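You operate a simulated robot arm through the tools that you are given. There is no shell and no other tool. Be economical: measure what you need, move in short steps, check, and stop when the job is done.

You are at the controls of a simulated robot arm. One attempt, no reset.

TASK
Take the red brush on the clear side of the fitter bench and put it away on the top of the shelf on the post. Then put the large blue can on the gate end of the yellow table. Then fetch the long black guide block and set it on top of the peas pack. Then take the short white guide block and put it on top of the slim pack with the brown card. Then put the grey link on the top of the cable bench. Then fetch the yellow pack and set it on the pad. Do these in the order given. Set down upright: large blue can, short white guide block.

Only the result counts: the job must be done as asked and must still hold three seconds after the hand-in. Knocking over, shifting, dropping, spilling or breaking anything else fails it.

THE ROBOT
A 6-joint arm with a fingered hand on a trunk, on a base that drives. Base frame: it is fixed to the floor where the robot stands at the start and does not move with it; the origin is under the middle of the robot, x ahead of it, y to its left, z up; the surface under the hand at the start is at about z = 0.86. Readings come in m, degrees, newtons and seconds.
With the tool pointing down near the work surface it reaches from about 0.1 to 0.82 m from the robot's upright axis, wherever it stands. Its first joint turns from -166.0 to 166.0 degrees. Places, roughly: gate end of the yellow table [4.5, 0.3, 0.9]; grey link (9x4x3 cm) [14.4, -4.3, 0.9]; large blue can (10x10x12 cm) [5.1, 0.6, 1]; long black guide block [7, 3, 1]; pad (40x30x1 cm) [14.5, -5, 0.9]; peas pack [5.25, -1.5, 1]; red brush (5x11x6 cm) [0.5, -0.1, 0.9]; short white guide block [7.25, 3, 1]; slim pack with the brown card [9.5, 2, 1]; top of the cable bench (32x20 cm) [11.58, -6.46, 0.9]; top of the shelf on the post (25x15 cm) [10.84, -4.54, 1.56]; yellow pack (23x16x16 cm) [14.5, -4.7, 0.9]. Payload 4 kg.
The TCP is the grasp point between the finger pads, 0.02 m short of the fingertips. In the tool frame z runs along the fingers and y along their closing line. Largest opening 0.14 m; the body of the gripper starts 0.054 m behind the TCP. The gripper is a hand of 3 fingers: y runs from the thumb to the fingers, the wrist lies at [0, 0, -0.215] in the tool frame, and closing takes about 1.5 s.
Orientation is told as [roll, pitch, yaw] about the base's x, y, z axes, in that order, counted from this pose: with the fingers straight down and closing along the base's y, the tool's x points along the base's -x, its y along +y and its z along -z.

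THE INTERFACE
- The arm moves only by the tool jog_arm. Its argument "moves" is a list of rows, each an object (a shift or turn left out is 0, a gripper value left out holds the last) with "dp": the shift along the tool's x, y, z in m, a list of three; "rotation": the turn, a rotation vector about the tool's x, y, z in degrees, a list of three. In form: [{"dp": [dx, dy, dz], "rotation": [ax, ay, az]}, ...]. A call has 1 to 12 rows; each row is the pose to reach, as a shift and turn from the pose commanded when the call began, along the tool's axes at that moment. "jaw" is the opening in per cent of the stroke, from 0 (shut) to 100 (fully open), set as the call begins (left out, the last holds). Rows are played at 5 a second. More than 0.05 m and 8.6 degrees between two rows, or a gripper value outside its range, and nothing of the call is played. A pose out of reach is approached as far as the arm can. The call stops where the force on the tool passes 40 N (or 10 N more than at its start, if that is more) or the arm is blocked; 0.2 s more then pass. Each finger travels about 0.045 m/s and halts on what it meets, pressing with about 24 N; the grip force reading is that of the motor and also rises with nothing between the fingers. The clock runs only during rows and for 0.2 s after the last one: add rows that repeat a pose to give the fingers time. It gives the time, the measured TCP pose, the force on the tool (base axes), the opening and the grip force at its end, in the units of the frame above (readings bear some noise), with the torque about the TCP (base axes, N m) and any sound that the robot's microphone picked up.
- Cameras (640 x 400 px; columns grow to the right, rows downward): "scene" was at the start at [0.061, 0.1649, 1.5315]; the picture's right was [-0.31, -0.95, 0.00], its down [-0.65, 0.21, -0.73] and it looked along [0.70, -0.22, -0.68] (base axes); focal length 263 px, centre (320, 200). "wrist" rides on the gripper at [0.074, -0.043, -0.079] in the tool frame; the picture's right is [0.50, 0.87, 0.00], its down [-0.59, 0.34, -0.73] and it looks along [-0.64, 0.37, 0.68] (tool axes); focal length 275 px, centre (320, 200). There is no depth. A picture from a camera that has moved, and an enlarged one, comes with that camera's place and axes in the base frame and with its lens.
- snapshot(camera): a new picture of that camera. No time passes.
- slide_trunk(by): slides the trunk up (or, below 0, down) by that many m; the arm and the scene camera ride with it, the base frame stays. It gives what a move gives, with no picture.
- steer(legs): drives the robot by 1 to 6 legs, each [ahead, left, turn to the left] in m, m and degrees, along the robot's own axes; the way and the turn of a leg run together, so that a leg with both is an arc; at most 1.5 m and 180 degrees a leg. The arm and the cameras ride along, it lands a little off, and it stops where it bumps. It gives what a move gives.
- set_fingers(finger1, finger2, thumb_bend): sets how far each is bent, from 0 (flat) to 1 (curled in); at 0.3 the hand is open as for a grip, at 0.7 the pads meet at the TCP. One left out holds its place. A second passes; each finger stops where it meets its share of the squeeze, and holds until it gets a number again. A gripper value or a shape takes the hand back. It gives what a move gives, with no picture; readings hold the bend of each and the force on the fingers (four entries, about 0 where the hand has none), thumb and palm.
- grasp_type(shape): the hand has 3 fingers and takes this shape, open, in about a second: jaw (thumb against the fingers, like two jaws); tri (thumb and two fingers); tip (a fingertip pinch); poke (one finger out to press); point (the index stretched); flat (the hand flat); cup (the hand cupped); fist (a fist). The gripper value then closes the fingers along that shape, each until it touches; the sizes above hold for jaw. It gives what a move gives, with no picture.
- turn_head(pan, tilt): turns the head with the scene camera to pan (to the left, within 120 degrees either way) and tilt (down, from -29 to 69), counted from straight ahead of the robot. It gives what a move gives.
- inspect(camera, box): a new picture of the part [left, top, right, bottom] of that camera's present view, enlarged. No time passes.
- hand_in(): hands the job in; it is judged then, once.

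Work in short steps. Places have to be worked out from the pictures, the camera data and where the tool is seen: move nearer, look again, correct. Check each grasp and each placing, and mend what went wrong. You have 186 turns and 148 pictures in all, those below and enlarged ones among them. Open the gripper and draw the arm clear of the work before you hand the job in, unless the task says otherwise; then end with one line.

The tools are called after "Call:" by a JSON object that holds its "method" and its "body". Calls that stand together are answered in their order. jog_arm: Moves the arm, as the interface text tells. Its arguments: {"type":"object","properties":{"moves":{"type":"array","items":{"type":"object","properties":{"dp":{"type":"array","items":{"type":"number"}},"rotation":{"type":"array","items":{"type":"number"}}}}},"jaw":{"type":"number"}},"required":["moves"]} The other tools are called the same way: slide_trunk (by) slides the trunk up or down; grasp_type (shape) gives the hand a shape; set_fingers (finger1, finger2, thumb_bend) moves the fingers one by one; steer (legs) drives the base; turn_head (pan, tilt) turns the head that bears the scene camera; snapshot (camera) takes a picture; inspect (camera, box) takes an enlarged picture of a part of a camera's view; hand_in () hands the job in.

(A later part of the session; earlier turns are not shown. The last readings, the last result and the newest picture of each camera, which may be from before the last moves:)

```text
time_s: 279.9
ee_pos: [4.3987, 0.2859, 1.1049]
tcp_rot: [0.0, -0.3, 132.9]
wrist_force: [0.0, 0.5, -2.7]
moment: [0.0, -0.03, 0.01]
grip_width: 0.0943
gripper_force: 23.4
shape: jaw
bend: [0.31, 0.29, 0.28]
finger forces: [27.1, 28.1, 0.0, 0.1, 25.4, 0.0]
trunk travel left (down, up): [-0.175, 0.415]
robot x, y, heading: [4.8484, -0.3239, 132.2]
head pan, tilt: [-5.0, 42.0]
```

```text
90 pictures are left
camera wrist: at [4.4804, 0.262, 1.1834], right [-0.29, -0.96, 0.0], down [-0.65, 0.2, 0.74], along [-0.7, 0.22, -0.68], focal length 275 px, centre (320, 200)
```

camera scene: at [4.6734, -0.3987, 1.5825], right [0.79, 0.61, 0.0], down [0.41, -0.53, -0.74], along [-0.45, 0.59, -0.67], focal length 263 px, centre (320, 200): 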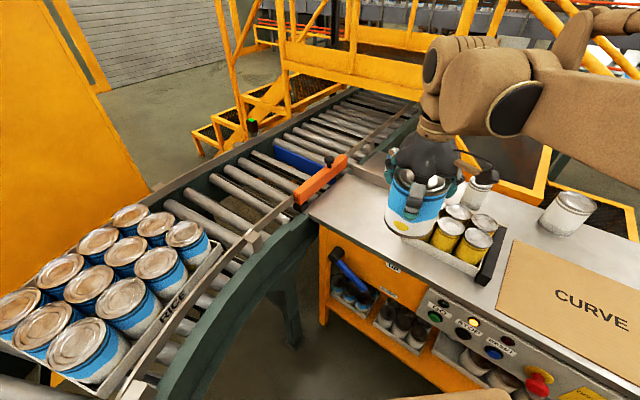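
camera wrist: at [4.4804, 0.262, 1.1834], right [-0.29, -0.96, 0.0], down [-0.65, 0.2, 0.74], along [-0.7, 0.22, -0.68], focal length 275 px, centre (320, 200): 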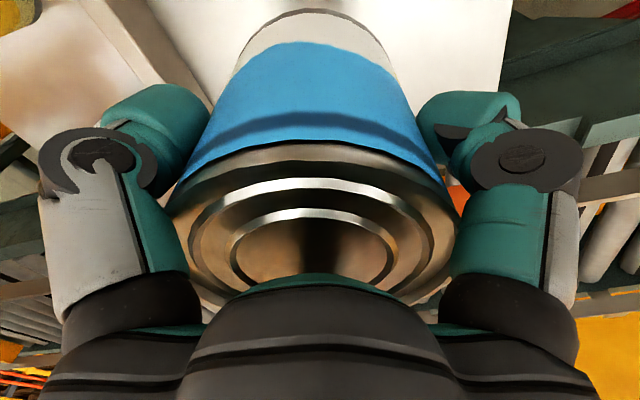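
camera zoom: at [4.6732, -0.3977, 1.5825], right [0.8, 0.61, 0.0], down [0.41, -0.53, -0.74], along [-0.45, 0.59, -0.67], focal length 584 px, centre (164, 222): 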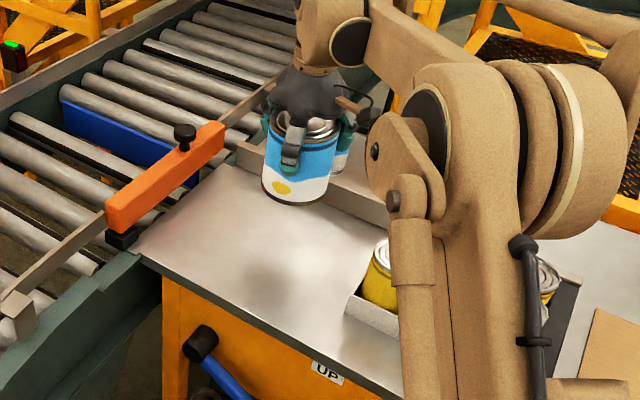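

It's clear all round. I'll lower until it touches.

Call:
{"method": "jog_arm", "body": {"moves": [{"dp": [0, 0, 0.04]}, {"dp": [0, 0, 0.08]}, {"dp": [0, 0, 0.1]}, {"dp": [0, 0, 0.106]}, {"dp": [0, 0, 0.111]}, {"dp": [0, 0, 0.116]}, {"dp": [0, 0, 0.12]}]}}

Call:
{"method": "inspect", "body": {"camera": "scene", "box": [260, 100, 520, 280]}}

```text
time_s: 281.5
ee_pos: [4.3986, 0.2857, 0.9874]
tcp_rot: [0.0, -0.3, 133.0]
wrist_force: [0.8, -0.5, -2.9]
moment: [0.0, 0.01, 0.02]
grip_width: 0.0944
gripper_force: 24.2
shape: jaw
bend: [0.31, 0.29, 0.28]
finger forces: [26.9, 27.9, 0.0, 0.1, 25.4, 0.0]
trunk travel left (down, up): [-0.175, 0.415]
robot x, y, heading: [4.851, -0.3212, 132.4]
head pan, tilt: [-5.0, 42.0]
```

```text
2.22 times, centred on (390, 190) of scene
camera zoom: at [4.6737, -0.3983, 1.5826], right [0.8, 0.61, 0.0], down [0.41, -0.53, -0.74], along [-0.45, 0.59, -0.67], focal length 584 px, centre (164, 222)
```

zoom: 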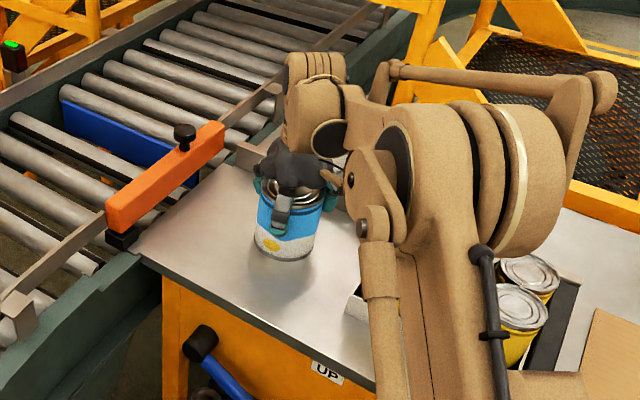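

Not touching yet, so I'll go down in 2–3 mm steps.

Call:
{"method": "jog_arm", "body": {"moves": [{"dp": [0, 0, 0.003]}, {"dp": [0, 0, 0.005]}, {"dp": [0, 0, 0.007]}, {"dp": [0, 0, 0.007]}]}}

```text
time_s: 282.3
ee_pos: [4.401, 0.2844, 0.9852]
tcp_rot: [-0.1, -0.4, 133.1]
wrist_force: [-1.5, 2.4, 25.6]
moment: [-0.42, -0.03, 0.01]
grip_width: 0.093
gripper_force: 24.0
shape: jaw
bend: [0.31, 0.29, 0.27]
finger forces: [31.4, 33.1, 0.0, 0.0, 32.8, 0.0]
trunk travel left (down, up): [-0.175, 0.415]
robot x, y, heading: [4.8529, -0.3282, 132.1]
head pan, tilt: [-5.0, 42.0]
stopped in row 3: the force on the tool passed its limit at 47 N (the readings are from after the stop); the commanded pose is now the measured one
```

Firm contact. I'll ease up 2 mm and open.

Call:
{"method": "jog_arm", "body": {"moves": [{"dp": [0, 0, -0.002]}]}}

Call:
{"method": "jog_arm", "body": {"moves": [{"dp": [0, 0, 0]}, {"dp": [0, 0, 0]}, {"dp": [0, 0, 0]}, {"dp": [0, 0, 0]}, {"dp": [0, 0, 0]}, {"dp": [0, 0, 0]}], "jaw": 100}}

Call:
{"method": "set_fingers", "body": {"finger1": 0.2, "finger2": 0.2, "thumb_bend": 0.22}}

Call:
{"method": "jog_arm", "body": {"moves": [{"dp": [0, 0, -0.02]}, {"dp": [0, 0, -0.05]}, {"dp": [0, 0, -0.09]}, {"dp": [0, 0, -0.13]}, {"dp": [0, 0, -0.17]}, {"dp": [0, 0, -0.21]}, {"dp": [0, 0, -0.25]}]}}

Call:
{"method": "inspect", "body": {"camera": "scene", "box": [260, 100, 520, 280]}}

```text
time_s: 282.7
ee_pos: [4.3994, 0.2854, 0.9861]
tcp_rot: [0.0, -0.5, 133.0]
wrist_force: [2.0, -0.5, 12.1]
moment: [-0.38, 0.11, 0.04]
grip_width: 0.0933
gripper_force: 24.1
shape: jaw
bend: [0.31, 0.29, 0.27]
finger forces: [31.6, 30.8, 0.1, 0.0, 29.4, 0.1]
trunk travel left (down, up): [-0.175, 0.415]
robot x, y, heading: [4.8469, -0.3225, 132.2]
head pan, tilt: [-5.0, 42.0]
```

```text
time_s: 284.1
ee_pos: [4.3999, 0.2846, 0.9851]
tcp_rot: [0.0, -0.4, 132.9]
wrist_force: [4.0, 2.4, 13.6]
moment: [0.24, 0.12, -0.02]
grip_width: 0.1395
gripper_force: 0.0
shape: jaw
bend: [0.3, 0.29, 0.28]
finger forces: [0.4, 6.1, 0.0, 0.1, 11.3, 0.1]
trunk travel left (down, up): [-0.175, 0.415]
robot x, y, heading: [4.8508, -0.3219, 132.1]
head pan, tilt: [-5.0, 42.0]
```

```text
time_s: 285.1
ee_pos: [4.3995, 0.2849, 0.9844]
tcp_rot: [0.0, -0.4, 133.0]
wrist_force: [1.3, -0.4, 1.9]
moment: [0.08, -0.04, -0.07]
grip_width: 0.1407
gripper_force: 0.8
shape: fingers
bend: [0.2, 0.2, 0.22]
finger forces: [0.0, 0.0, 0.0, 0.0, 1.9, 0.1]
trunk travel left (down, up): [-0.175, 0.415]
robot x, y, heading: [4.8503, -0.3258, 132.5]
head pan, tilt: [-5.0, 42.0]
```

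```text
time_s: 286.7
ee_pos: [4.4016, 0.285, 1.2355]
tcp_rot: [-0.1, -0.4, 133.0]
wrist_force: [-0.8, -0.2, -0.3]
moment: [0.01, -0.02, 0.02]
grip_width: 0.1405
gripper_force: 0.1
shape: fingers
bend: [0.2, 0.2, 0.22]
finger forces: [0.1, 0.0, 0.0, 0.0, 0.1, 0.0]
trunk travel left (down, up): [-0.175, 0.415]
robot x, y, heading: [4.8515, -0.3219, 132.4]
head pan, tilt: [-5.0, 42.0]
```

```text
2.22 times, centred on (390, 190) of scene
camera zoom: at [4.6739, -0.3985, 1.5826], right [0.8, 0.61, 0.0], down [0.41, -0.53, -0.74], along [-0.45, 0.59, -0.67], focal length 584 px, centre (164, 222)
```

zoom: 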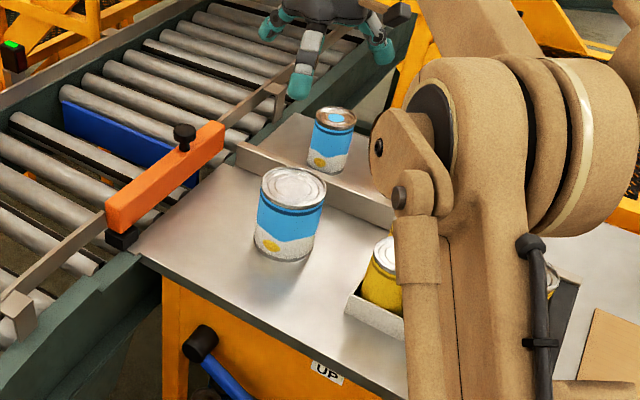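

The can stands upright at the gate end. I'll retract, back out, turn to face +x and look at the peas pack on the way.

Call:
{"method": "jog_arm", "body": {"moves": [{"dp": [0.045, 0, -0.01]}, {"dp": [0.09, 0, -0.02]}, {"dp": [0.135, 0, -0.03]}, {"dp": [0.18, 0, -0.04]}, {"dp": [0.225, 0, -0.05]}, {"dp": [0.27, 0, -0.06]}, {"dp": [0.315, 0.02, -0.07]}, {"dp": [0.35, 0.048, -0.08]}], "jaw": 100}}

Call:
{"method": "steer", "body": {"legs": [[-0.508, -0.565, 0], [0, 0, -132]]}}

Call:
{"method": "turn_head", "body": {"pan": -100, "tilt": 25}}

Call:
{"method": "snapshot", "body": {"camera": "scene"}}

Call:
{"method": "turn_head", "body": {"pan": 60, "tilt": 15}}

Call:
{"method": "snapshot", "body": {"camera": "scene"}}

```text
refused: row 7 steps farther than a row can; nothing moved
```

```text
time_s: 296.3
ee_pos: [6.3681, -0.3871, 1.2345]
tcp_rot: [-0.1, -0.4, 1.0]
wrist_force: [0.7, -0.4, -1.0]
moment: [-0.02, 0.03, 0.02]
grip_width: 0.1404
gripper_force: 0.1
shape: fingers
bend: [0.2, 0.2, 0.22]
finger forces: [0.1, 0.1, 0.1, 0.0, 0.1, 0.1]
trunk travel left (down, up): [-0.175, 0.415]
robot x, y, heading: [5.6172, -0.3155, 0.3]
head pan, tilt: [-5.0, 42.0]
```

```text
time_s: 298.0
ee_pos: [6.366, -0.387, 1.2351]
tcp_rot: [-0.1, -0.4, 1.0]
wrist_force: [0.3, -0.2, 0.1]
moment: [0.0, -0.04, 0.02]
grip_width: 0.1403
gripper_force: 0.0
shape: fingers
bend: [0.2, 0.2, 0.22]
finger forces: [0.0, 0.0, 0.0, 0.0, 0.0, 0.0]
trunk travel left (down, up): [-0.175, 0.415]
robot x, y, heading: [5.6147, -0.3129, 0.5]
head pan, tilt: [-100.0, 25.0]
```

```text
87 pictures are left
camera scene: at [5.5805, -0.2159, 1.6089], right [-0.99, 0.17, 0.0], down [0.07, 0.42, -0.91], along [-0.15, -0.89, -0.42], focal length 263 px, centre (320, 200)
```

scene: 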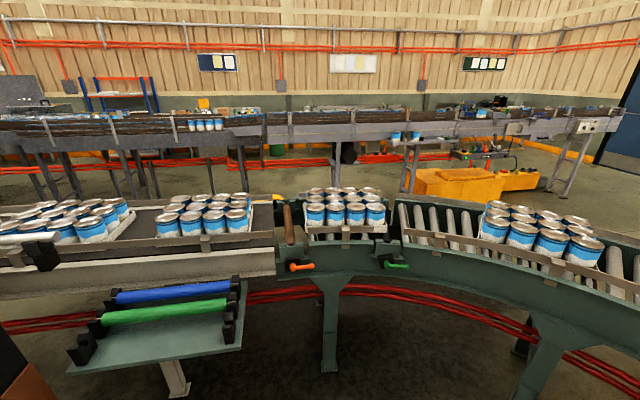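

```text
time_s: 300.4
ee_pos: [6.3665, -0.3857, 1.2346]
tcp_rot: [-0.1, -0.4, 1.1]
wrist_force: [-0.2, -0.2, 0.6]
moment: [0.03, 0.0, 0.03]
grip_width: 0.1405
gripper_force: 0.1
shape: fingers
bend: [0.2, 0.2, 0.22]
finger forces: [0.0, 0.0, 0.1, 0.0, 0.0, 0.1]
trunk travel left (down, up): [-0.175, 0.415]
robot x, y, heading: [5.6174, -0.3121, 0.6]
head pan, tilt: [60.0, 15.0]
```

```text
86 pictures are left
camera scene: at [5.6419, -0.0438, 1.6251], right [0.87, -0.49, 0.0], down [-0.13, -0.23, -0.97], along [0.48, 0.84, -0.26], focal length 263 px, centre (320, 200)
```

scene: 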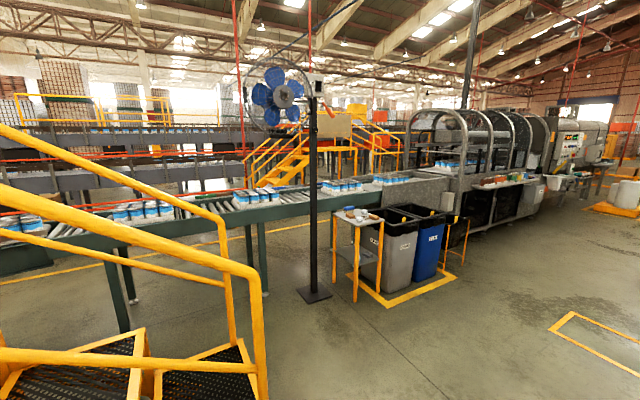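

The peas pack is the tray of cans near (5.24, -1.45). I'll zoom toward the guide blocks near (7, 3).

Call:
{"method": "inspect", "body": {"camera": "scene", "box": [220, 140, 460, 300]}}

Call:
{"method": "jog_arm", "body": {"moves": [{"dp": [0.045, 0, -0.01]}, {"dp": [0.09, 0, -0.02]}, {"dp": [0.135, 0, -0.03]}, {"dp": [0.18, 0, -0.04]}, {"dp": [0.225, 0, -0.05]}, {"dp": [0.27, 0, -0.06]}, {"dp": [0.315, 0.005, -0.07]}, {"dp": [0.35, 0.01, -0.08]}], "jaw": 100}}

```text
2.50 times, centred on (340, 220) of scene
camera zoom: at [5.6419, -0.0438, 1.6251], right [0.87, -0.49, 0.0], down [-0.13, -0.23, -0.97], along [0.48, 0.84, -0.26], focal length 657 px, centre (270, 150)
```

zoom: 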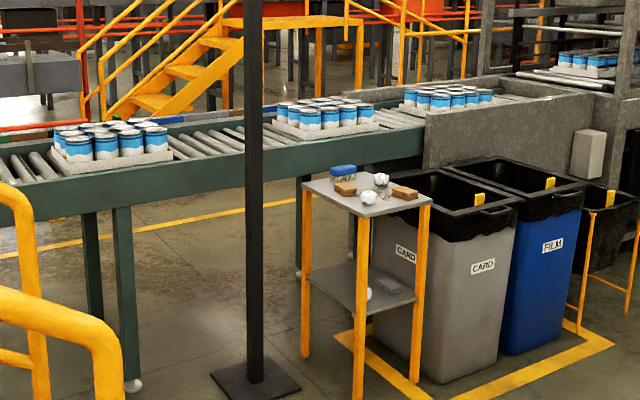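

```text
time_s: 302.2
ee_pos: [6.0183, -0.383, 1.3099]
tcp_rot: [-0.1, -0.4, 1.2]
wrist_force: [0.5, -0.3, -0.4]
moment: [0.0, 0.03, 0.02]
grip_width: 0.1403
gripper_force: 0.1
shape: jaw
bend: [0.3, 0.3, 0.3]
finger forces: [0.0, 0.1, 0.1, 0.1, 0.1, 0.0]
trunk travel left (down, up): [-0.175, 0.415]
robot x, y, heading: [5.6134, -0.3143, 0.5]
head pan, tilt: [60.0, 15.0]
```

The guide blocks aren't clearly visible; something dark is on the conveyor behind the fan pole. I'll drive closer to (6.4, 1.2) with the trunk raised and look.

Call:
{"method": "steer", "body": {"legs": [[0.9, 0, 0], [0, 1.3, 0]]}}

Call:
{"method": "slide_trunk", "body": {"by": 0.3}}

Call:
{"method": "turn_head", "body": {"pan": 75, "tilt": 25}}

Call:
{"method": "snapshot", "body": {"camera": "scene"}}

```text
time_s: 305.3
ee_pos: [6.5518, -0.3851, 1.311]
tcp_rot: [-0.1, -0.6, -0.8]
wrist_force: [-1.7, 1.4, -0.1]
moment: [-0.17, -0.05, -0.01]
grip_width: 0.1399
gripper_force: 0.1
shape: jaw
bend: [0.3, 0.3, 0.3]
finger forces: [0.0, 0.1, 0.1, 0.0, 0.0, 0.0]
trunk travel left (down, up): [-0.175, 0.415]
robot x, y, heading: [6.1508, -0.3062, -1.3]
head pan, tilt: [60.0, 15.0]
stopped in leg 1: the robot was blocked; the commanded pose is now the measured one
```

```text
time_s: 308.3
ee_pos: [6.5544, -0.3905, 1.6093]
tcp_rot: [0.0, -0.5, -0.8]
wrist_force: [0.1, -0.5, -0.4]
moment: [0.02, -0.03, 0.0]
grip_width: 0.1403
gripper_force: 0.0
shape: jaw
bend: [0.3, 0.3, 0.3]
finger forces: [0.1, 0.0, 0.0, 0.0, 0.0, 0.1]
trunk travel left (down, up): [-0.475, 0.115]
robot x, y, heading: [6.151, -0.3093, -1.5]
head pan, tilt: [60.0, 15.0]
```

```text
time_s: 309.1
ee_pos: [6.5537, -0.389, 1.6113]
tcp_rot: [0.0, -0.6, -0.8]
wrist_force: [-0.8, 0.4, -0.1]
moment: [-0.02, -0.02, -0.04]
grip_width: 0.1401
gripper_force: 0.0
shape: jaw
bend: [0.3, 0.3, 0.3]
finger forces: [0.0, 0.1, 0.0, 0.0, 0.0, 0.0]
trunk travel left (down, up): [-0.475, 0.115]
robot x, y, heading: [6.1536, -0.3062, -1.2]
head pan, tilt: [75.0, 25.0]
```

```text
84 pictures are left
camera scene: at [6.1641, -0.0286, 1.9089], right [0.96, -0.28, 0.0], down [-0.12, -0.4, -0.91], along [0.26, 0.87, -0.42], focal length 263 px, centre (320, 200)
```

scene: 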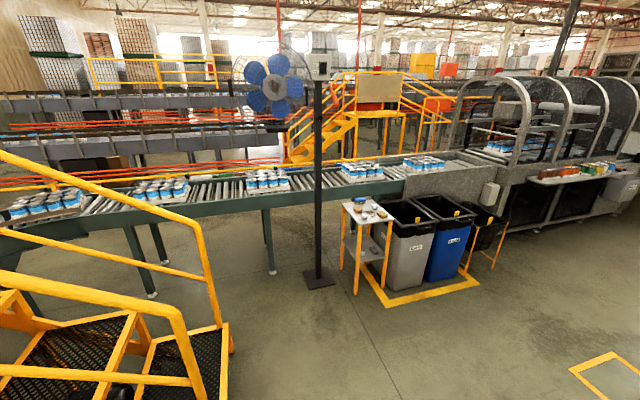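

I bumped lightly near the black cart. I'll zoom where the blocks should project, around column 316, row 165.

Call:
{"method": "inspect", "body": {"camera": "scene", "box": [230, 110, 430, 240]}}

Call:
{"method": "steer", "body": {"legs": [[0, 0.9, 1.2], [0.1, 0.55, 0]]}}

Call:
{"method": "turn_head", "body": {"pan": 55, "tilt": 30}}

Call:
{"method": "snapshot", "body": {"camera": "scene"}}

```text
3.08 times, centred on (330, 175) of scene
camera zoom: at [6.1641, -0.0286, 1.9089], right [0.96, -0.28, 0.0], down [-0.12, -0.4, -0.91], along [0.26, 0.87, -0.42], focal length 809 px, centre (289, 277)
```

zoom: 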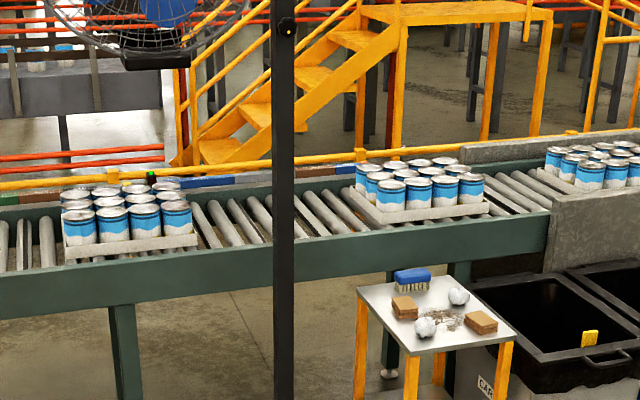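

```text
time_s: 316.7
ee_pos: [6.662, 1.0822, 1.6089]
tcp_rot: [0.1, -0.6, 0.9]
wrist_force: [-0.8, 0.5, 0.6]
moment: [0.01, -0.02, 0.01]
grip_width: 0.1398
gripper_force: 0.1
shape: jaw
bend: [0.3, 0.3, 0.3]
finger forces: [0.1, 0.0, 0.0, 0.1, 0.0, 0.0]
trunk travel left (down, up): [-0.475, 0.115]
robot x, y, heading: [6.2559, 1.1511, 0.4]
head pan, tilt: [75.0, 25.0]
```

```text
time_s: 317.5
ee_pos: [6.6634, 1.0836, 1.6096]
tcp_rot: [0.0, -0.5, 0.9]
wrist_force: [-0.3, -0.5, -0.4]
moment: [0.0, 0.01, 0.0]
grip_width: 0.1398
gripper_force: 0.1
shape: jaw
bend: [0.3, 0.3, 0.3]
finger forces: [0.0, 0.1, 0.0, 0.1, 0.0, 0.1]
trunk travel left (down, up): [-0.475, 0.115]
robot x, y, heading: [6.2575, 1.1499, 0.2]
head pan, tilt: [55.0, 30.0]
```

```text
82 pictures are left
camera scene: at [6.2896, 1.4166, 1.901], right [0.82, -0.57, 0.0], down [-0.28, -0.41, -0.87], along [0.49, 0.71, -0.5], focal length 263 px, centre (320, 200)
```

scene: 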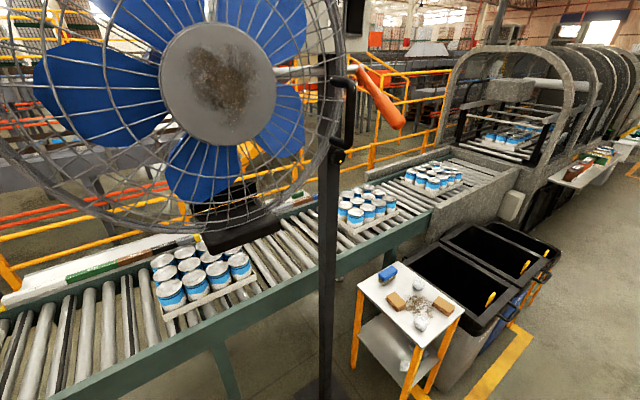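

The blocks lie on a ledge along the far (north) edge of the conveyor, at about y≈2.8, and I can't reach them from this side past the pole and table. There's an aisle north of the conveyor, reachable from the start area. I'll drive back out east first.

Call:
{"method": "steer", "body": {"legs": [[1.3, -0.4, 0], [1.5, 0, 0], [1.5, 0, 0], [1.45, 0, 0]]}}

```text
time_s: 345.2
ee_pos: [12.418, 0.6648, 1.6103]
tcp_rot: [0.0, -0.3, 0.6]
wrist_force: [0.3, -0.5, -0.3]
moment: [-0.03, -0.03, -0.01]
grip_width: 0.1401
gripper_force: 0.0
shape: jaw
bend: [0.3, 0.3, 0.3]
finger forces: [0.1, 0.0, 0.1, 0.1, 0.1, 0.0]
trunk travel left (down, up): [-0.475, 0.115]
robot x, y, heading: [12.0142, 0.7435, -0.1]
head pan, tilt: [55.0, 30.0]
```

On track. I'll continue to x≈13.8 and look north once, to check whether the north aisle connects from this side.

Call:
{"method": "steer", "body": {"legs": [[1.45, 0, 0], [0.35, -0.1, 0]]}}

Call:
{"method": "turn_head", "body": {"pan": 85, "tilt": 12}}

Call:
{"method": "snapshot", "body": {"camera": "scene"}}

```text
time_s: 354.4
ee_pos: [14.2314, 0.5775, 1.609]
tcp_rot: [0.0, -0.4, 1.1]
wrist_force: [-0.1, 0.1, -0.3]
moment: [-0.01, 0.01, 0.0]
grip_width: 0.1401
gripper_force: 0.0
shape: jaw
bend: [0.3, 0.3, 0.3]
finger forces: [0.0, 0.0, 0.0, 0.0, 0.1, 0.0]
trunk travel left (down, up): [-0.475, 0.115]
robot x, y, heading: [13.8281, 0.646, 0.3]
head pan, tilt: [55.0, 30.0]
```

```text
time_s: 355.3
ee_pos: [14.2321, 0.5764, 1.6089]
tcp_rot: [0.0, -0.6, 1.0]
wrist_force: [-0.7, -0.6, 0.0]
moment: [0.0, -0.02, 0.03]
grip_width: 0.1396
gripper_force: 0.1
shape: jaw
bend: [0.3, 0.3, 0.3]
finger forces: [0.0, 0.1, 0.0, 0.0, 0.0, 0.0]
trunk travel left (down, up): [-0.475, 0.115]
robot x, y, heading: [13.8257, 0.647, 0.5]
head pan, tilt: [85.0, 12.0]
```

```text
81 pictures are left
camera scene: at [13.8144, 0.9292, 1.93], right [1.0, -0.08, 0.0], down [-0.02, -0.21, -0.98], along [0.08, 0.97, -0.21], focal length 263 px, centre (320, 200)
```

scene: 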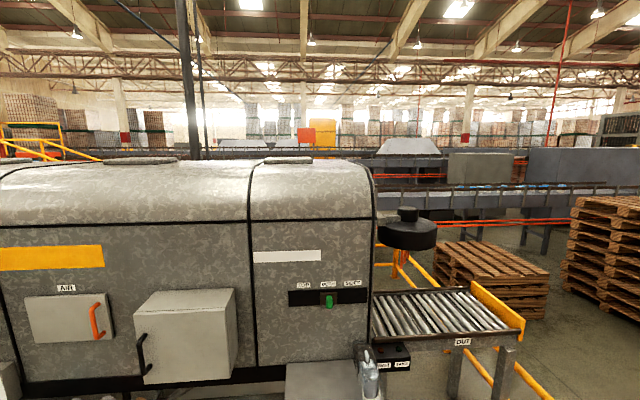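

That way is closed off by rails, so I'll take the west route. Keeping heading 0, I'll strafe south past the machine end and then drive backwards the way I came.

Call:
{"method": "steer", "body": {"legs": [[-0.2, 0, -0.5], [0, -1.5, 0], [0, -1.5, 0], [0, -0.95, 0], [-1.5, 0, 0], [-0.9, 0, 0]]}}

```text
time_s: 386.9
ee_pos: [11.5633, -3.2717, 1.6106]
tcp_rot: [0.0, -0.5, -2.8]
wrist_force: [0.4, -0.3, 0.2]
moment: [-0.01, 0.01, 0.0]
grip_width: 0.1399
gripper_force: 0.0
shape: jaw
bend: [0.3, 0.3, 0.3]
finger forces: [0.0, 0.0, 0.0, 0.0, 0.1, 0.0]
trunk travel left (down, up): [-0.475, 0.115]
robot x, y, heading: [11.1672, -3.173, -3.4]
head pan, tilt: [85.0, 12.0]
```

I'll correct the heading and retrace the aisle backwards.

Call:
{"method": "steer", "body": {"legs": [[0, 0, 3.4], [-1.2, 0.22, 0], [-1.45, 0.06, 0]]}}

```text
time_s: 400.2
ee_pos: [8.9255, -2.9389, 1.6109]
tcp_rot: [0.0, -0.5, 0.4]
wrist_force: [0.2, -0.2, 0.5]
moment: [0.04, -0.03, -0.01]
grip_width: 0.1397
gripper_force: 0.1
shape: jaw
bend: [0.3, 0.3, 0.3]
finger forces: [0.0, 0.1, 0.0, 0.1, 0.0, 0.0]
trunk travel left (down, up): [-0.475, 0.115]
robot x, y, heading: [8.5209, -2.8638, -0.1]
head pan, tilt: [85.0, 12.0]
```

Good. Continuing back to x≈3.3.

Call:
{"method": "steer", "body": {"legs": [[-1.3, -0.04, 0], [-1.2, 0.56, 0], [-1.4, 0, 0], [-1.3, 0, 0]]}}

```text
time_s: 425.8
ee_pos: [3.7104, -2.5258, 1.6092]
tcp_rot: [0.1, -0.5, 2.8]
wrist_force: [-0.3, 0.3, -0.8]
moment: [0.0, 0.01, 0.0]
grip_width: 0.1399
gripper_force: 0.0
shape: jaw
bend: [0.3, 0.3, 0.3]
finger forces: [0.1, 0.1, 0.0, 0.0, 0.0, 0.0]
trunk travel left (down, up): [-0.475, 0.115]
robot x, y, heading: [3.3048, -2.4698, 1.8]
head pan, tilt: [85.0, 12.0]
```

Next I go back past the cabinet front, then north past the stairs into the open floor.

Call:
{"method": "steer", "body": {"legs": [[0, 0, -1.8], [-1.5, 0.1, 0], [0, 1.4, 0], [0, 1.3, 0], [-0.75, 0.3, 0], [0, 1.4, 0]]}}

Call:
{"method": "turn_head", "body": {"pan": 20, "tilt": 18}}

Call:
{"method": "snapshot", "body": {"camera": "scene"}}

```text
refused: leg 2 is longer than a leg can be; nothing moved
```

```text
time_s: 427.1
ee_pos: [3.7111, -2.5257, 1.6095]
tcp_rot: [0.0, -0.4, 2.7]
wrist_force: [-0.4, -0.6, 0.2]
moment: [0.04, -0.01, -0.01]
grip_width: 0.14
gripper_force: 0.1
shape: jaw
bend: [0.3, 0.3, 0.3]
finger forces: [0.0, 0.1, 0.1, 0.0, 0.1, 0.0]
trunk travel left (down, up): [-0.475, 0.115]
robot x, y, heading: [3.3025, -2.4716, 2.0]
head pan, tilt: [20.0, 18.0]
```

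```text
80 pictures are left
camera scene: at [3.3656, -2.2434, 1.9202], right [0.38, -0.93, 0.0], down [-0.29, -0.12, -0.95], along [0.88, 0.36, -0.31], focal length 263 px, centre (320, 200)
```

scene: 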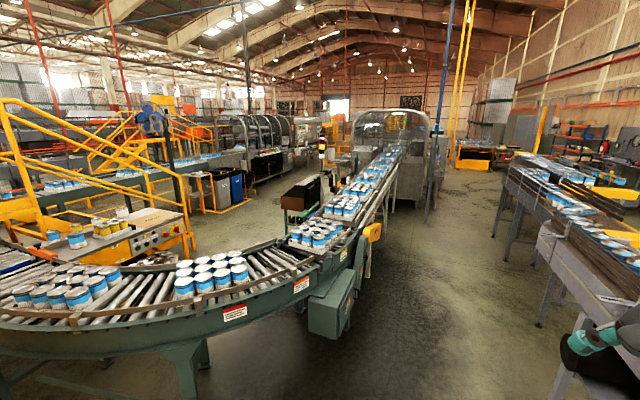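

The peas pack is at (320, 233) in this view. I'll retry the drive with shorter legs.

Call:
{"method": "steer", "body": {"legs": [[-1.45, 0.1, -1.8], [0, 1.4, 0], [0, 1.3, 0], [-0.75, 0.3, 0], [0, 1.4, 0]]}}

Call:
{"method": "turn_head", "body": {"pan": 20, "tilt": 18}}

Call:
{"method": "snapshot", "body": {"camera": "scene"}}

```text
time_s: 457.8
ee_pos: [1.5806, 1.9822, 1.6099]
tcp_rot: [0.0, -0.5, -1.2]
wrist_force: [0.1, -0.2, -0.4]
moment: [0.02, 0.04, 0.0]
grip_width: 0.1397
gripper_force: 0.2
shape: jaw
bend: [0.3, 0.3, 0.3]
finger forces: [0.0, 0.0, 0.0, 0.1, 0.1, 0.1]
trunk travel left (down, up): [-0.475, 0.115]
robot x, y, heading: [1.1785, 2.0679, -1.7]
head pan, tilt: [20.0, 18.0]
```

```text
time_s: 458.4
ee_pos: [1.5805, 1.9817, 1.6094]
tcp_rot: [0.0, -0.5, -1.0]
wrist_force: [0.8, -0.4, 0.0]
moment: [0.0, -0.01, 0.01]
grip_width: 0.14
gripper_force: 0.0
shape: jaw
bend: [0.3, 0.3, 0.3]
finger forces: [0.0, 0.0, 0.0, 0.0, 0.0, 0.1]
trunk travel left (down, up): [-0.475, 0.115]
robot x, y, heading: [1.1793, 2.0684, -1.4]
head pan, tilt: [20.0, 18.0]
```

```text
79 pictures are left
camera scene: at [1.254, 2.2871, 1.9202], right [0.31, -0.95, 0.0], down [-0.29, -0.1, -0.95], along [0.9, 0.3, -0.31], focal length 263 px, centre (320, 200)
```

scene: 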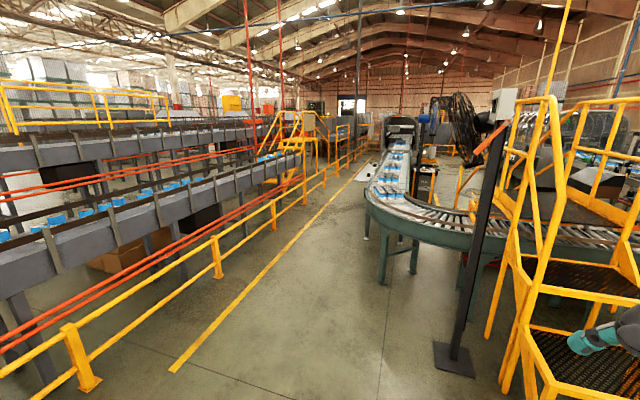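

The north aisle is clear between the conveyor's edge (y≈2.8) and the yellow rail (y≈4.4). I'll drive along y≈3.55.

Call:
{"method": "steer", "body": {"legs": [[0, 1.4, 1.4], [1.45, 0.05, 0], [1.45, 0, 0], [1.45, 0, 0], [0.9, 0, 0]]}}

Call:
{"method": "turn_head", "body": {"pan": -60, "tilt": 35}}

Call:
{"method": "snapshot", "body": {"camera": "scene"}}

```text
time_s: 490.1
ee_pos: [6.8393, 3.4632, 1.6098]
tcp_rot: [0.0, -0.3, 0.1]
wrist_force: [-0.7, -0.3, 0.5]
moment: [0.0, 0.01, 0.01]
grip_width: 0.1398
gripper_force: 0.0
shape: jaw
bend: [0.3, 0.3, 0.3]
finger forces: [0.0, 0.0, 0.0, 0.0, 0.0, 0.0]
trunk travel left (down, up): [-0.475, 0.115]
robot x, y, heading: [6.4375, 3.5375, -0.5]
head pan, tilt: [20.0, 18.0]
```

```text
time_s: 491.6
ee_pos: [6.8403, 3.4638, 1.61]
tcp_rot: [0.0, -0.5, 0.1]
wrist_force: [0.0, 1.6, 0.8]
moment: [0.03, 0.0, -0.01]
grip_width: 0.1402
gripper_force: 0.1
shape: jaw
bend: [0.3, 0.3, 0.3]
finger forces: [0.0, 0.0, 0.0, 0.0, 0.1, 0.0]
trunk travel left (down, up): [-0.475, 0.115]
robot x, y, heading: [6.4354, 3.5399, -0.5]
head pan, tilt: [-60.0, 35.0]
```

```text
78 pictures are left
camera scene: at [6.4624, 3.6531, 1.8931], right [-0.87, -0.49, 0.0], down [-0.28, 0.5, -0.82], along [0.4, -0.71, -0.57], focal length 263 px, centre (320, 200)
```

scene: 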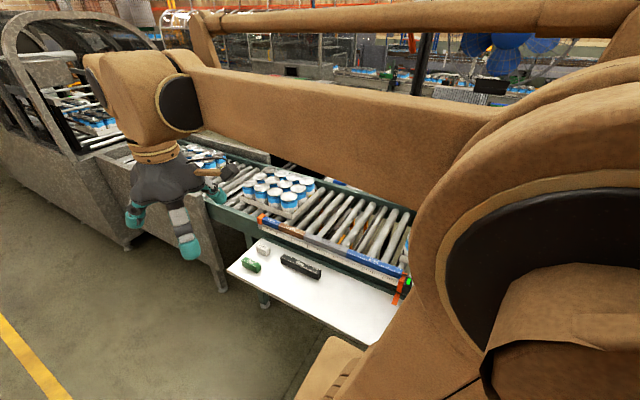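

There's a white ledge with the green, white and black blocks. I'll zoom in.

Call:
{"method": "inspect", "body": {"camera": "scene", "box": [220, 210, 420, 350]}}

```text
2.86 times, centred on (320, 280) of scene
camera zoom: at [6.4624, 3.6531, 1.8931], right [-0.87, -0.49, 0.0], down [-0.28, 0.5, -0.82], along [0.4, -0.71, -0.57], focal length 751 px, centre (320, -29)
```

zoom: 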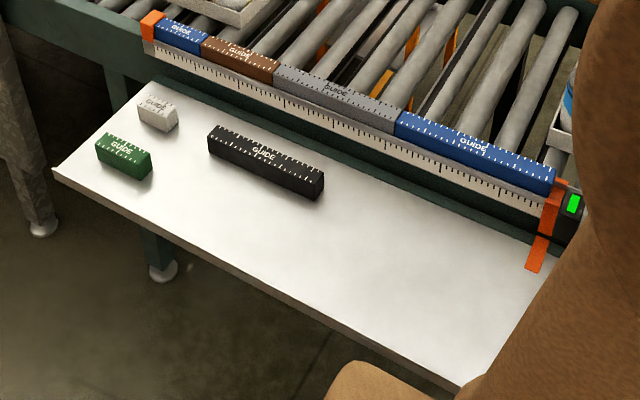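

The black block is about (6.95, 2.975), 20 cm long along x. The white one is near (7.18, 2.97). I'll move to x≈6.95, face -y and lower the trunk.

Call:
{"method": "steer", "body": {"legs": [[0.52, 0.08, 0], [0, 0, -89.5]]}}

Call:
{"method": "slide_trunk", "body": {"by": -0.3}}

Call:
{"method": "jog_arm", "body": {"moves": [{"dp": [0, 0, 0], "rotation": [0, 0, -8]}, {"dp": [0, 0, 0], "rotation": [0, 0, -16]}, {"dp": [0, 0, 0], "rotation": [0, 0, -24]}, {"dp": [0, 0, 0], "rotation": [0, 0, -32]}, {"dp": [0, 0, 0], "rotation": [0, 0, -40]}, {"dp": [0, 0, 0], "rotation": [0, 0, -48]}, {"dp": [0, 0, 0], "rotation": [0, 0, -56]}, {"dp": [0, 0, 0], "rotation": [0, 0, -64]}, {"dp": [0, 0, 0], "rotation": [0, 0, -72]}, {"dp": [0, 0, 0], "rotation": [0, 0, -80]}, {"dp": [0, 0, 0], "rotation": [0, 0, -88]}, {"dp": [0, 0, 0], "rotation": [0, 0, -90]}]}}

Call:
{"method": "turn_head", "body": {"pan": 0, "tilt": 50}}

Call:
{"method": "snapshot", "body": {"camera": "scene"}}

```text
time_s: 498.5
ee_pos: [6.8789, 3.2069, 1.6094]
tcp_rot: [0.0, -0.5, -89.7]
wrist_force: [0.1, -0.4, 0.4]
moment: [-0.02, -0.03, 0.0]
grip_width: 0.1401
gripper_force: 0.0
shape: jaw
bend: [0.3, 0.3, 0.3]
finger forces: [0.1, 0.0, 0.0, 0.1, 0.0, 0.0]
trunk travel left (down, up): [-0.475, 0.115]
robot x, y, heading: [6.9523, 3.6107, -90.2]
head pan, tilt: [-60.0, 35.0]
```

```text
time_s: 501.5
ee_pos: [6.877, 3.2079, 1.3096]
tcp_rot: [-0.1, -0.4, -89.7]
wrist_force: [-0.4, 0.7, 0.3]
moment: [-0.01, 0.01, -0.03]
grip_width: 0.1399
gripper_force: 0.1
shape: jaw
bend: [0.3, 0.3, 0.3]
finger forces: [0.1, 0.0, 0.0, 0.0, 0.0, 0.1]
trunk travel left (down, up): [-0.175, 0.415]
robot x, y, heading: [6.9546, 3.6133, -90.3]
head pan, tilt: [-60.0, 35.0]
```

```text
time_s: 504.1
ee_pos: [6.9858, 3.2095, 1.3096]
tcp_rot: [-0.6, 0.7, -1.8]
wrist_force: [0.4, -0.3, -0.2]
moment: [0.08, -0.02, 0.02]
grip_width: 0.1399
gripper_force: 0.1
shape: jaw
bend: [0.3, 0.3, 0.3]
finger forces: [0.0, 0.1, 0.0, 0.0, 0.0, 0.0]
out of reach, approached as far as the arm can: row 9, 10, 11, 12
trunk travel left (down, up): [-0.175, 0.415]
robot x, y, heading: [6.95, 3.6123, -90.3]
head pan, tilt: [-60.0, 35.0]
```

```text
time_s: 505.4
ee_pos: [6.9864, 3.2105, 1.3094]
tcp_rot: [-0.7, 1.0, -1.8]
wrist_force: [0.1, 0.1, -0.8]
moment: [0.01, -0.01, -0.01]
grip_width: 0.1399
gripper_force: 0.1
shape: jaw
bend: [0.3, 0.3, 0.3]
finger forces: [0.1, 0.0, 0.0, 0.1, 0.0, 0.0]
trunk travel left (down, up): [-0.175, 0.415]
robot x, y, heading: [6.9538, 3.6152, -90.5]
head pan, tilt: [0.0, 50.0]
```

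```text
76 pictures are left
camera scene: at [7.1439, 3.554, 1.5714], right [-1.0, 0.01, 0.0], down [0.01, 0.77, -0.64], along [0.0, -0.64, -0.77], focal length 263 px, centre (320, 200)
```

scene: 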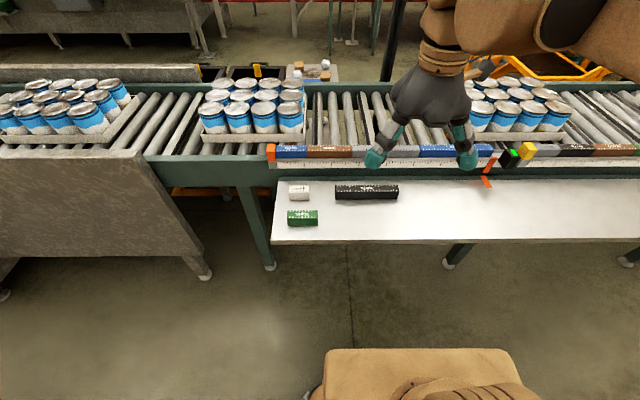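

The wrist is near its spin limit. I'll ease back a few degrees, start moving over the block and check where it ends up.

Call:
{"method": "jog_arm", "body": {"moves": [{"dp": [0, -0.02, 0.02], "rotation": [0, 0, 6]}, {"dp": [0, -0.06, 0.04], "rotation": [0, 0, 6]}, {"dp": [0, -0.1, 0.06], "rotation": [0, 0, 6]}, {"dp": [0, -0.14, 0.08], "rotation": [0, 0, 6]}, {"dp": [0, -0.18, 0.1], "rotation": [0, 0, 6]}]}}

```text
time_s: 506.6
ee_pos: [6.9869, 3.0276, 1.2099]
tcp_rot: [-0.5, -0.1, -5.8]
wrist_force: [0.1, -0.2, 0.5]
moment: [0.02, 0.02, -0.02]
grip_width: 0.1397
gripper_force: 0.0
shape: jaw
bend: [0.3, 0.3, 0.3]
finger forces: [0.1, 0.0, 0.0, 0.0, 0.0, 0.0]
trunk travel left (down, up): [-0.175, 0.415]
robot x, y, heading: [6.9514, 3.6114, -90.4]
head pan, tilt: [0.0, 50.0]
```

That works. I'll continue to above the block at z≈1.03 and look with the wrist camera.

Call:
{"method": "jog_arm", "body": {"moves": [{"dp": [0, -0.03, 0.035]}, {"dp": [0, -0.06, 0.07]}, {"dp": [0, -0.09, 0.105]}, {"dp": [0, -0.098, 0.145]}, {"dp": [0, -0.098, 0.175]}]}}

Call:
{"method": "snapshot", "body": {"camera": "wrist"}}

Call:
{"method": "inspect", "body": {"camera": "scene", "box": [260, 100, 460, 240]}}

```text
time_s: 507.8
ee_pos: [6.9787, 2.9312, 1.0362]
tcp_rot: [-0.5, -0.1, -5.7]
wrist_force: [0.3, -0.3, -0.2]
moment: [-0.03, -0.01, 0.0]
grip_width: 0.1402
gripper_force: 0.1
shape: jaw
bend: [0.3, 0.3, 0.3]
finger forces: [0.0, 0.0, 0.0, 0.0, 0.0, 0.0]
trunk travel left (down, up): [-0.175, 0.415]
robot x, y, heading: [6.9549, 3.6127, -90.4]
head pan, tilt: [0.0, 50.0]
```

```text
75 pictures are left
camera wrist: at [6.9002, 2.8974, 1.1145], right [-0.41, 0.91, -0.01], down [0.62, 0.28, 0.73], along [0.67, 0.3, -0.68], focal length 275 px, centre (320, 200)
```

wrist: 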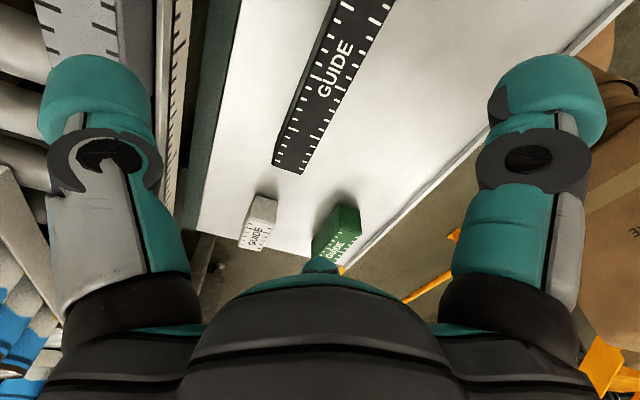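

```text
2.86 times, centred on (360, 170) of scene
camera zoom: at [7.1441, 3.5532, 1.5713], right [-1.0, 0.01, 0.0], down [0.0, 0.77, -0.64], along [0.0, -0.64, -0.77], focal length 751 px, centre (206, 286)
```

zoom: 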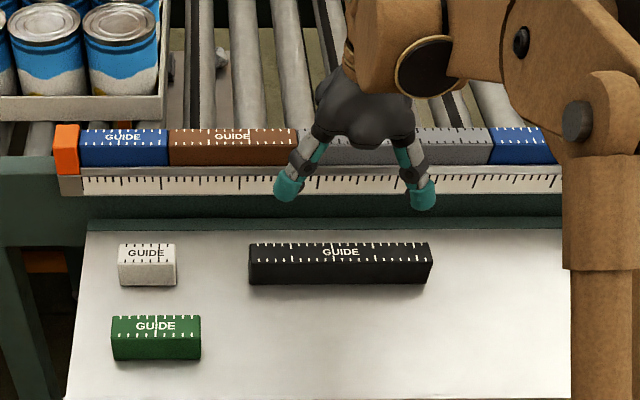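

The block works out to top z≈0.90, centre (6.977, 2.943), about 22×3×4.5 cm. I'll half-close the hand so the thumb clears the frame, then descend and grip.

Call:
{"method": "jog_arm", "body": {"moves": [{"dp": [0, 0.012, 0.03]}, {"dp": [0, 0.012, 0.06]}, {"dp": [0, 0.012, 0.06]}, {"dp": [0, 0.012, 0.06]}, {"dp": [0, 0.012, 0.06]}, {"dp": [0, 0.012, 0.09]}, {"dp": [0, 0.012, 0.12]}, {"dp": [0, 0.012, 0.135]}, {"dp": [0, 0.012, 0.143]}], "jaw": 50}}

Call:
{"method": "inspect", "body": {"camera": "scene", "box": [260, 100, 460, 240]}}

```text
time_s: 509.5
ee_pos: [6.9834, 2.9428, 0.9168]
tcp_rot: [-0.5, -0.4, -5.4]
wrist_force: [7.8, 2.3, 35.9]
moment: [0.43, -1.4, 0.05]
grip_width: 0.0713
gripper_force: 0.0
shape: jaw
bend: [0.34, 0.32, 0.33]
finger forces: [0.0, 36.1, 0.1, 0.0, 0.1, 0.0]
trunk travel left (down, up): [-0.175, 0.415]
robot x, y, heading: [6.9526, 3.6127, -90.2]
head pan, tilt: [0.0, 50.0]
stopped in row 8: the force on the tool passed its limit at 46 N (the readings are from after the stop); the commanded pose is now the measured one
```

```text
2.86 times, centred on (360, 170) of scene
camera zoom: at [7.1451, 3.5574, 1.5719], right [-1.0, 0.0, 0.0], down [0.0, 0.76, -0.64], along [0.0, -0.64, -0.76], focal length 751 px, centre (206, 286)
```

zoom: 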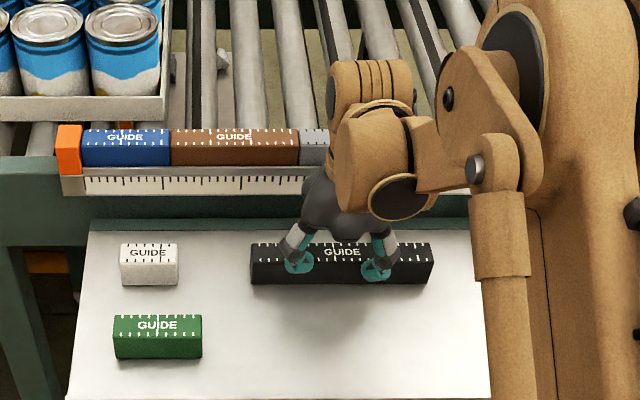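

Finger 2 is resting on the block's top edge. I'll lift 3 cm, shift 1.2 cm toward +y, open a bit more and retry.

Call:
{"method": "jog_arm", "body": {"moves": [{"dp": [0, 0, -0.03]}, {"dp": [0, 0.01, -0.03]}, {"dp": [0, 0.01, -0.03]}, {"dp": [0, 0.01, -0.03]}, {"dp": [0, 0.01, -0.01]}, {"dp": [0, 0.01, 0.01]}, {"dp": [0, 0.01, 0.02]}, {"dp": [0, 0.01, 0.025]}], "jaw": 72}}

Call:
{"method": "inspect", "body": {"camera": "scene", "box": [260, 100, 460, 240]}}

```text
time_s: 511.3
ee_pos: [6.9808, 2.9514, 0.886]
tcp_rot: [-0.4, -0.4, -5.6]
wrist_force: [0.2, 0.9, 0.1]
moment: [-0.01, 0.02, -0.02]
grip_width: 0.1001
gripper_force: 0.0
shape: jaw
bend: [0.26, 0.26, 0.24]
finger forces: [0.1, 0.0, 0.1, 0.0, 0.0, 0.0]
trunk travel left (down, up): [-0.175, 0.415]
robot x, y, heading: [6.9502, 3.6137, -90.3]
head pan, tilt: [0.0, 50.0]
```

```text
2.86 times, centred on (360, 170) of scene
camera zoom: at [7.1441, 3.5535, 1.5714], right [-1.0, 0.01, 0.0], down [0.0, 0.77, -0.64], along [0.0, -0.64, -0.77], focal length 751 px, centre (206, 286)
```

zoom: 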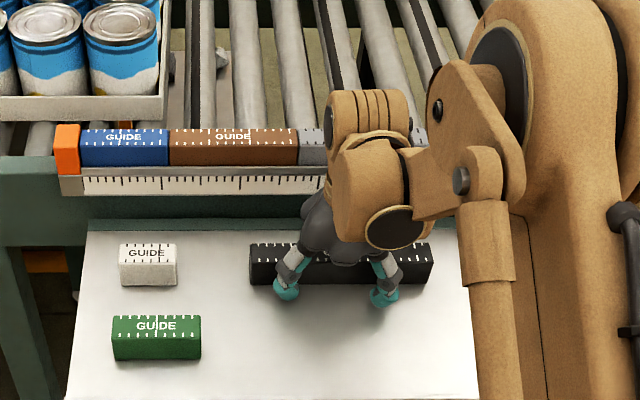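

The fingers straddle the block with no contact. Closing.

Call:
{"method": "jog_arm", "body": {"moves": [{"dp": [0, 0, 0]}, {"dp": [0, 0, 0]}, {"dp": [0, 0, 0]}, {"dp": [0, 0, 0]}, {"dp": [0, 0, 0]}, {"dp": [0, 0, 0]}, {"dp": [0, 0, 0]}, {"dp": [0, 0, 0]}, {"dp": [0, 0, 0]}], "jaw": 0}}

Call:
{"method": "jog_arm", "body": {"moves": [{"dp": [0, 0, -0.02]}, {"dp": [0, 0, -0.05]}, {"dp": [0, 0, -0.09]}, {"dp": [0, 0, -0.13]}]}}

Call:
{"method": "inspect", "body": {"camera": "scene", "box": [260, 80, 460, 220]}}

```text
time_s: 513.3
ee_pos: [6.9812, 2.9527, 0.887]
tcp_rot: [-0.3, -0.3, -5.6]
wrist_force: [-0.1, 0.6, -0.5]
moment: [-0.02, 0.01, 0.05]
grip_width: 0.042
gripper_force: 23.9
shape: jaw
bend: [0.96, 0.48, 0.38]
finger forces: [18.3, 13.5, 0.0, 0.0, 31.7, 0.0]
trunk travel left (down, up): [-0.175, 0.415]
robot x, y, heading: [6.9538, 3.611, -90.4]
head pan, tilt: [0.0, 50.0]
```

```text
time_s: 514.3
ee_pos: [6.9825, 2.9511, 1.0186]
tcp_rot: [-0.4, -0.2, -5.6]
wrist_force: [1.4, 0.7, -2.8]
moment: [0.03, -0.01, 0.0]
grip_width: 0.0412
gripper_force: 24.0
shape: jaw
bend: [0.96, 1.0, 0.38]
finger forces: [19.1, 12.4, 0.0, 0.0, 31.6, 0.1]
trunk travel left (down, up): [-0.175, 0.415]
robot x, y, heading: [6.9485, 3.6132, -90.1]
head pan, tilt: [0.0, 50.0]
```

```text
2.86 times, centred on (360, 150) of scene
camera zoom: at [7.1441, 3.554, 1.5714], right [-1.0, 0.01, 0.0], down [0.0, 0.77, -0.64], along [0.0, -0.64, -0.77], focal length 751 px, centre (206, 343)
```

zoom: 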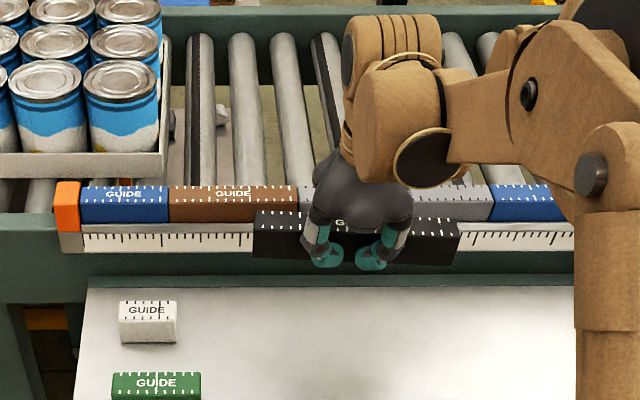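

The block is held, but the fingers show heavy curl. I'll check the grasp with the wrist camera.

Call:
{"method": "snapshot", "body": {"camera": "wrist"}}

```text
70 pictures are left
camera wrist: at [6.9036, 2.918, 1.0988], right [-0.41, 0.91, -0.01], down [0.62, 0.29, 0.73], along [0.67, 0.3, -0.68], focal length 275 px, centre (320, 200)
```

wrist: 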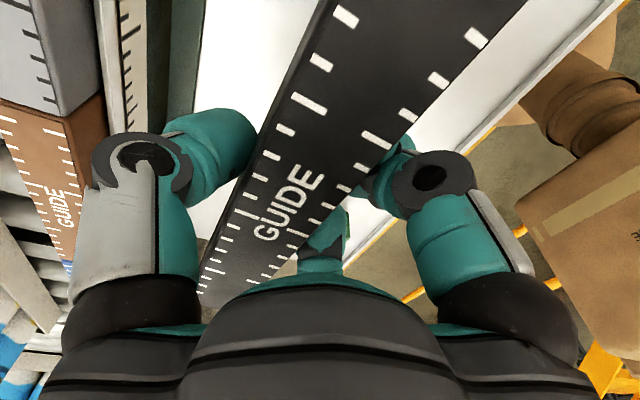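

The grasp is sound. I'll lift, retract, turn to heading 0 and drive back west along the north aisle.

Call:
{"method": "jog_arm", "body": {"moves": [{"dp": [0, 0, -0.045]}, {"dp": [0, 0, -0.09]}, {"dp": [0, 0, -0.135]}, {"dp": [0, 0, -0.18]}, {"dp": [0, 0.04, -0.2]}, {"dp": [0, 0.08, -0.22]}, {"dp": [0, 0.12, -0.23]}, {"dp": [0, 0.16, -0.23]}, {"dp": [0, 0.2, -0.23]}, {"dp": [0, 0.24, -0.23]}]}}

Call:
{"method": "steer", "body": {"legs": [[0, 0, 90], [-1.45, 0, 0], [-1.45, 0, 0], [-1.45, 0, 0], [-1.45, 0, 0]]}}

```text
time_s: 516.5
ee_pos: [7.0043, 3.1948, 1.2471]
tcp_rot: [-0.6, -0.2, -5.6]
wrist_force: [0.1, -0.2, -3.4]
moment: [0.06, 0.0, -0.01]
grip_width: 0.0413
gripper_force: 23.9
shape: jaw
bend: [0.96, 1.0, 0.38]
finger forces: [19.0, 12.4, 0.0, 0.0, 31.3, 0.0]
trunk travel left (down, up): [-0.175, 0.415]
robot x, y, heading: [6.9513, 3.6118, -90.7]
head pan, tilt: [0.0, 50.0]
```

```text
time_s: 547.8
ee_pos: [1.6007, 3.943, 1.2477]
tcp_rot: [-0.3, -0.3, 81.6]
wrist_force: [0.3, -0.3, -3.3]
moment: [0.0, 0.02, 0.0]
grip_width: 0.0406
gripper_force: 23.7
shape: jaw
bend: [0.96, 1.0, 0.38]
finger forces: [18.4, 11.9, 0.0, 0.0, 30.3, 0.1]
trunk travel left (down, up): [-0.175, 0.415]
robot x, y, heading: [1.1807, 3.9126, -3.3]
head pan, tilt: [0.0, 50.0]
```

Next I strafe south to clear the stairs, then go past the cabinet front.

Call:
{"method": "steer", "body": {"legs": [[0, -1.45, 3.3], [-0.1, -1.45, 0], [0, -0.4, 0], [0.65, -0.3, 0], [0, -1.35, 0], [0, -1.3, 0]]}}

```text
time_s: 579.9
ee_pos: [2.033, -2.289, 1.2475]
tcp_rot: [-0.4, -0.3, 83.7]
wrist_force: [0.6, -0.1, -3.6]
moment: [0.01, 0.05, -0.01]
grip_width: 0.0409
gripper_force: 23.6
shape: jaw
bend: [0.96, 1.0, 0.38]
finger forces: [18.5, 11.8, 0.1, 0.0, 30.5, 0.0]
trunk travel left (down, up): [-0.175, 0.415]
robot x, y, heading: [1.6158, -2.3398, -1.0]
head pan, tilt: [0.0, 50.0]
```

Along the south aisle to x≈5.15, then turn to face the peas pack.

Call:
{"method": "steer", "body": {"legs": [[1.45, 0.03, 1], [1.45, 0, 0], [0.65, 0.05, 0], [0, 0, 90]]}}

Call:
{"method": "turn_head", "body": {"pan": 0, "tilt": 40}}

Call:
{"method": "snapshot", "body": {"camera": "scene"}}

```text
time_s: 601.0
ee_pos: [5.1389, -1.9822, 1.2485]
tcp_rot: [-0.4, -0.3, 171.8]
wrist_force: [-0.4, 0.3, -3.0]
moment: [-0.05, 0.02, 0.01]
grip_width: 0.041
gripper_force: 24.2
shape: jaw
bend: [0.96, 1.0, 0.38]
finger forces: [17.6, 10.9, 0.1, 0.1, 28.6, 0.0]
trunk travel left (down, up): [-0.175, 0.415]
robot x, y, heading: [5.1715, -2.404, 87.2]
head pan, tilt: [0.0, 50.0]
```

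```text
time_s: 601.7
ee_pos: [5.1389, -1.9816, 1.248]
tcp_rot: [-0.4, -0.3, 171.8]
wrist_force: [0.0, -0.6, -3.9]
moment: [-0.07, 0.01, -0.01]
grip_width: 0.0408
gripper_force: 24.2
shape: jaw
bend: [0.96, 1.0, 0.38]
finger forces: [17.6, 10.7, 0.0, 0.0, 28.6, 0.0]
trunk travel left (down, up): [-0.175, 0.415]
robot x, y, heading: [5.1723, -2.4034, 87.3]
head pan, tilt: [0.0, 40.0]
```

```text
69 pictures are left
camera scene: at [4.9874, -2.328, 1.5855], right [1.0, -0.05, 0.0], down [-0.03, -0.64, -0.77], along [0.04, 0.76, -0.64], focal length 263 px, centre (320, 200)
```

scene: 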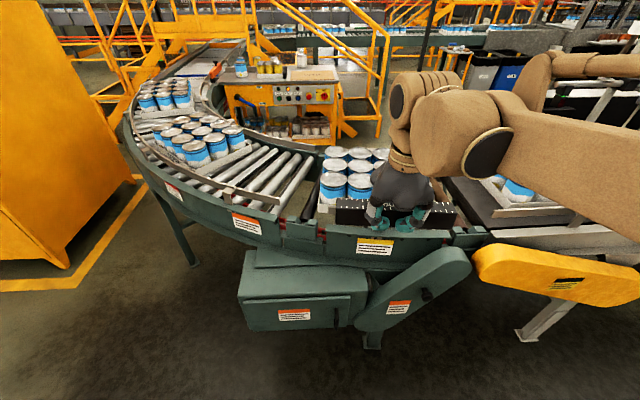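

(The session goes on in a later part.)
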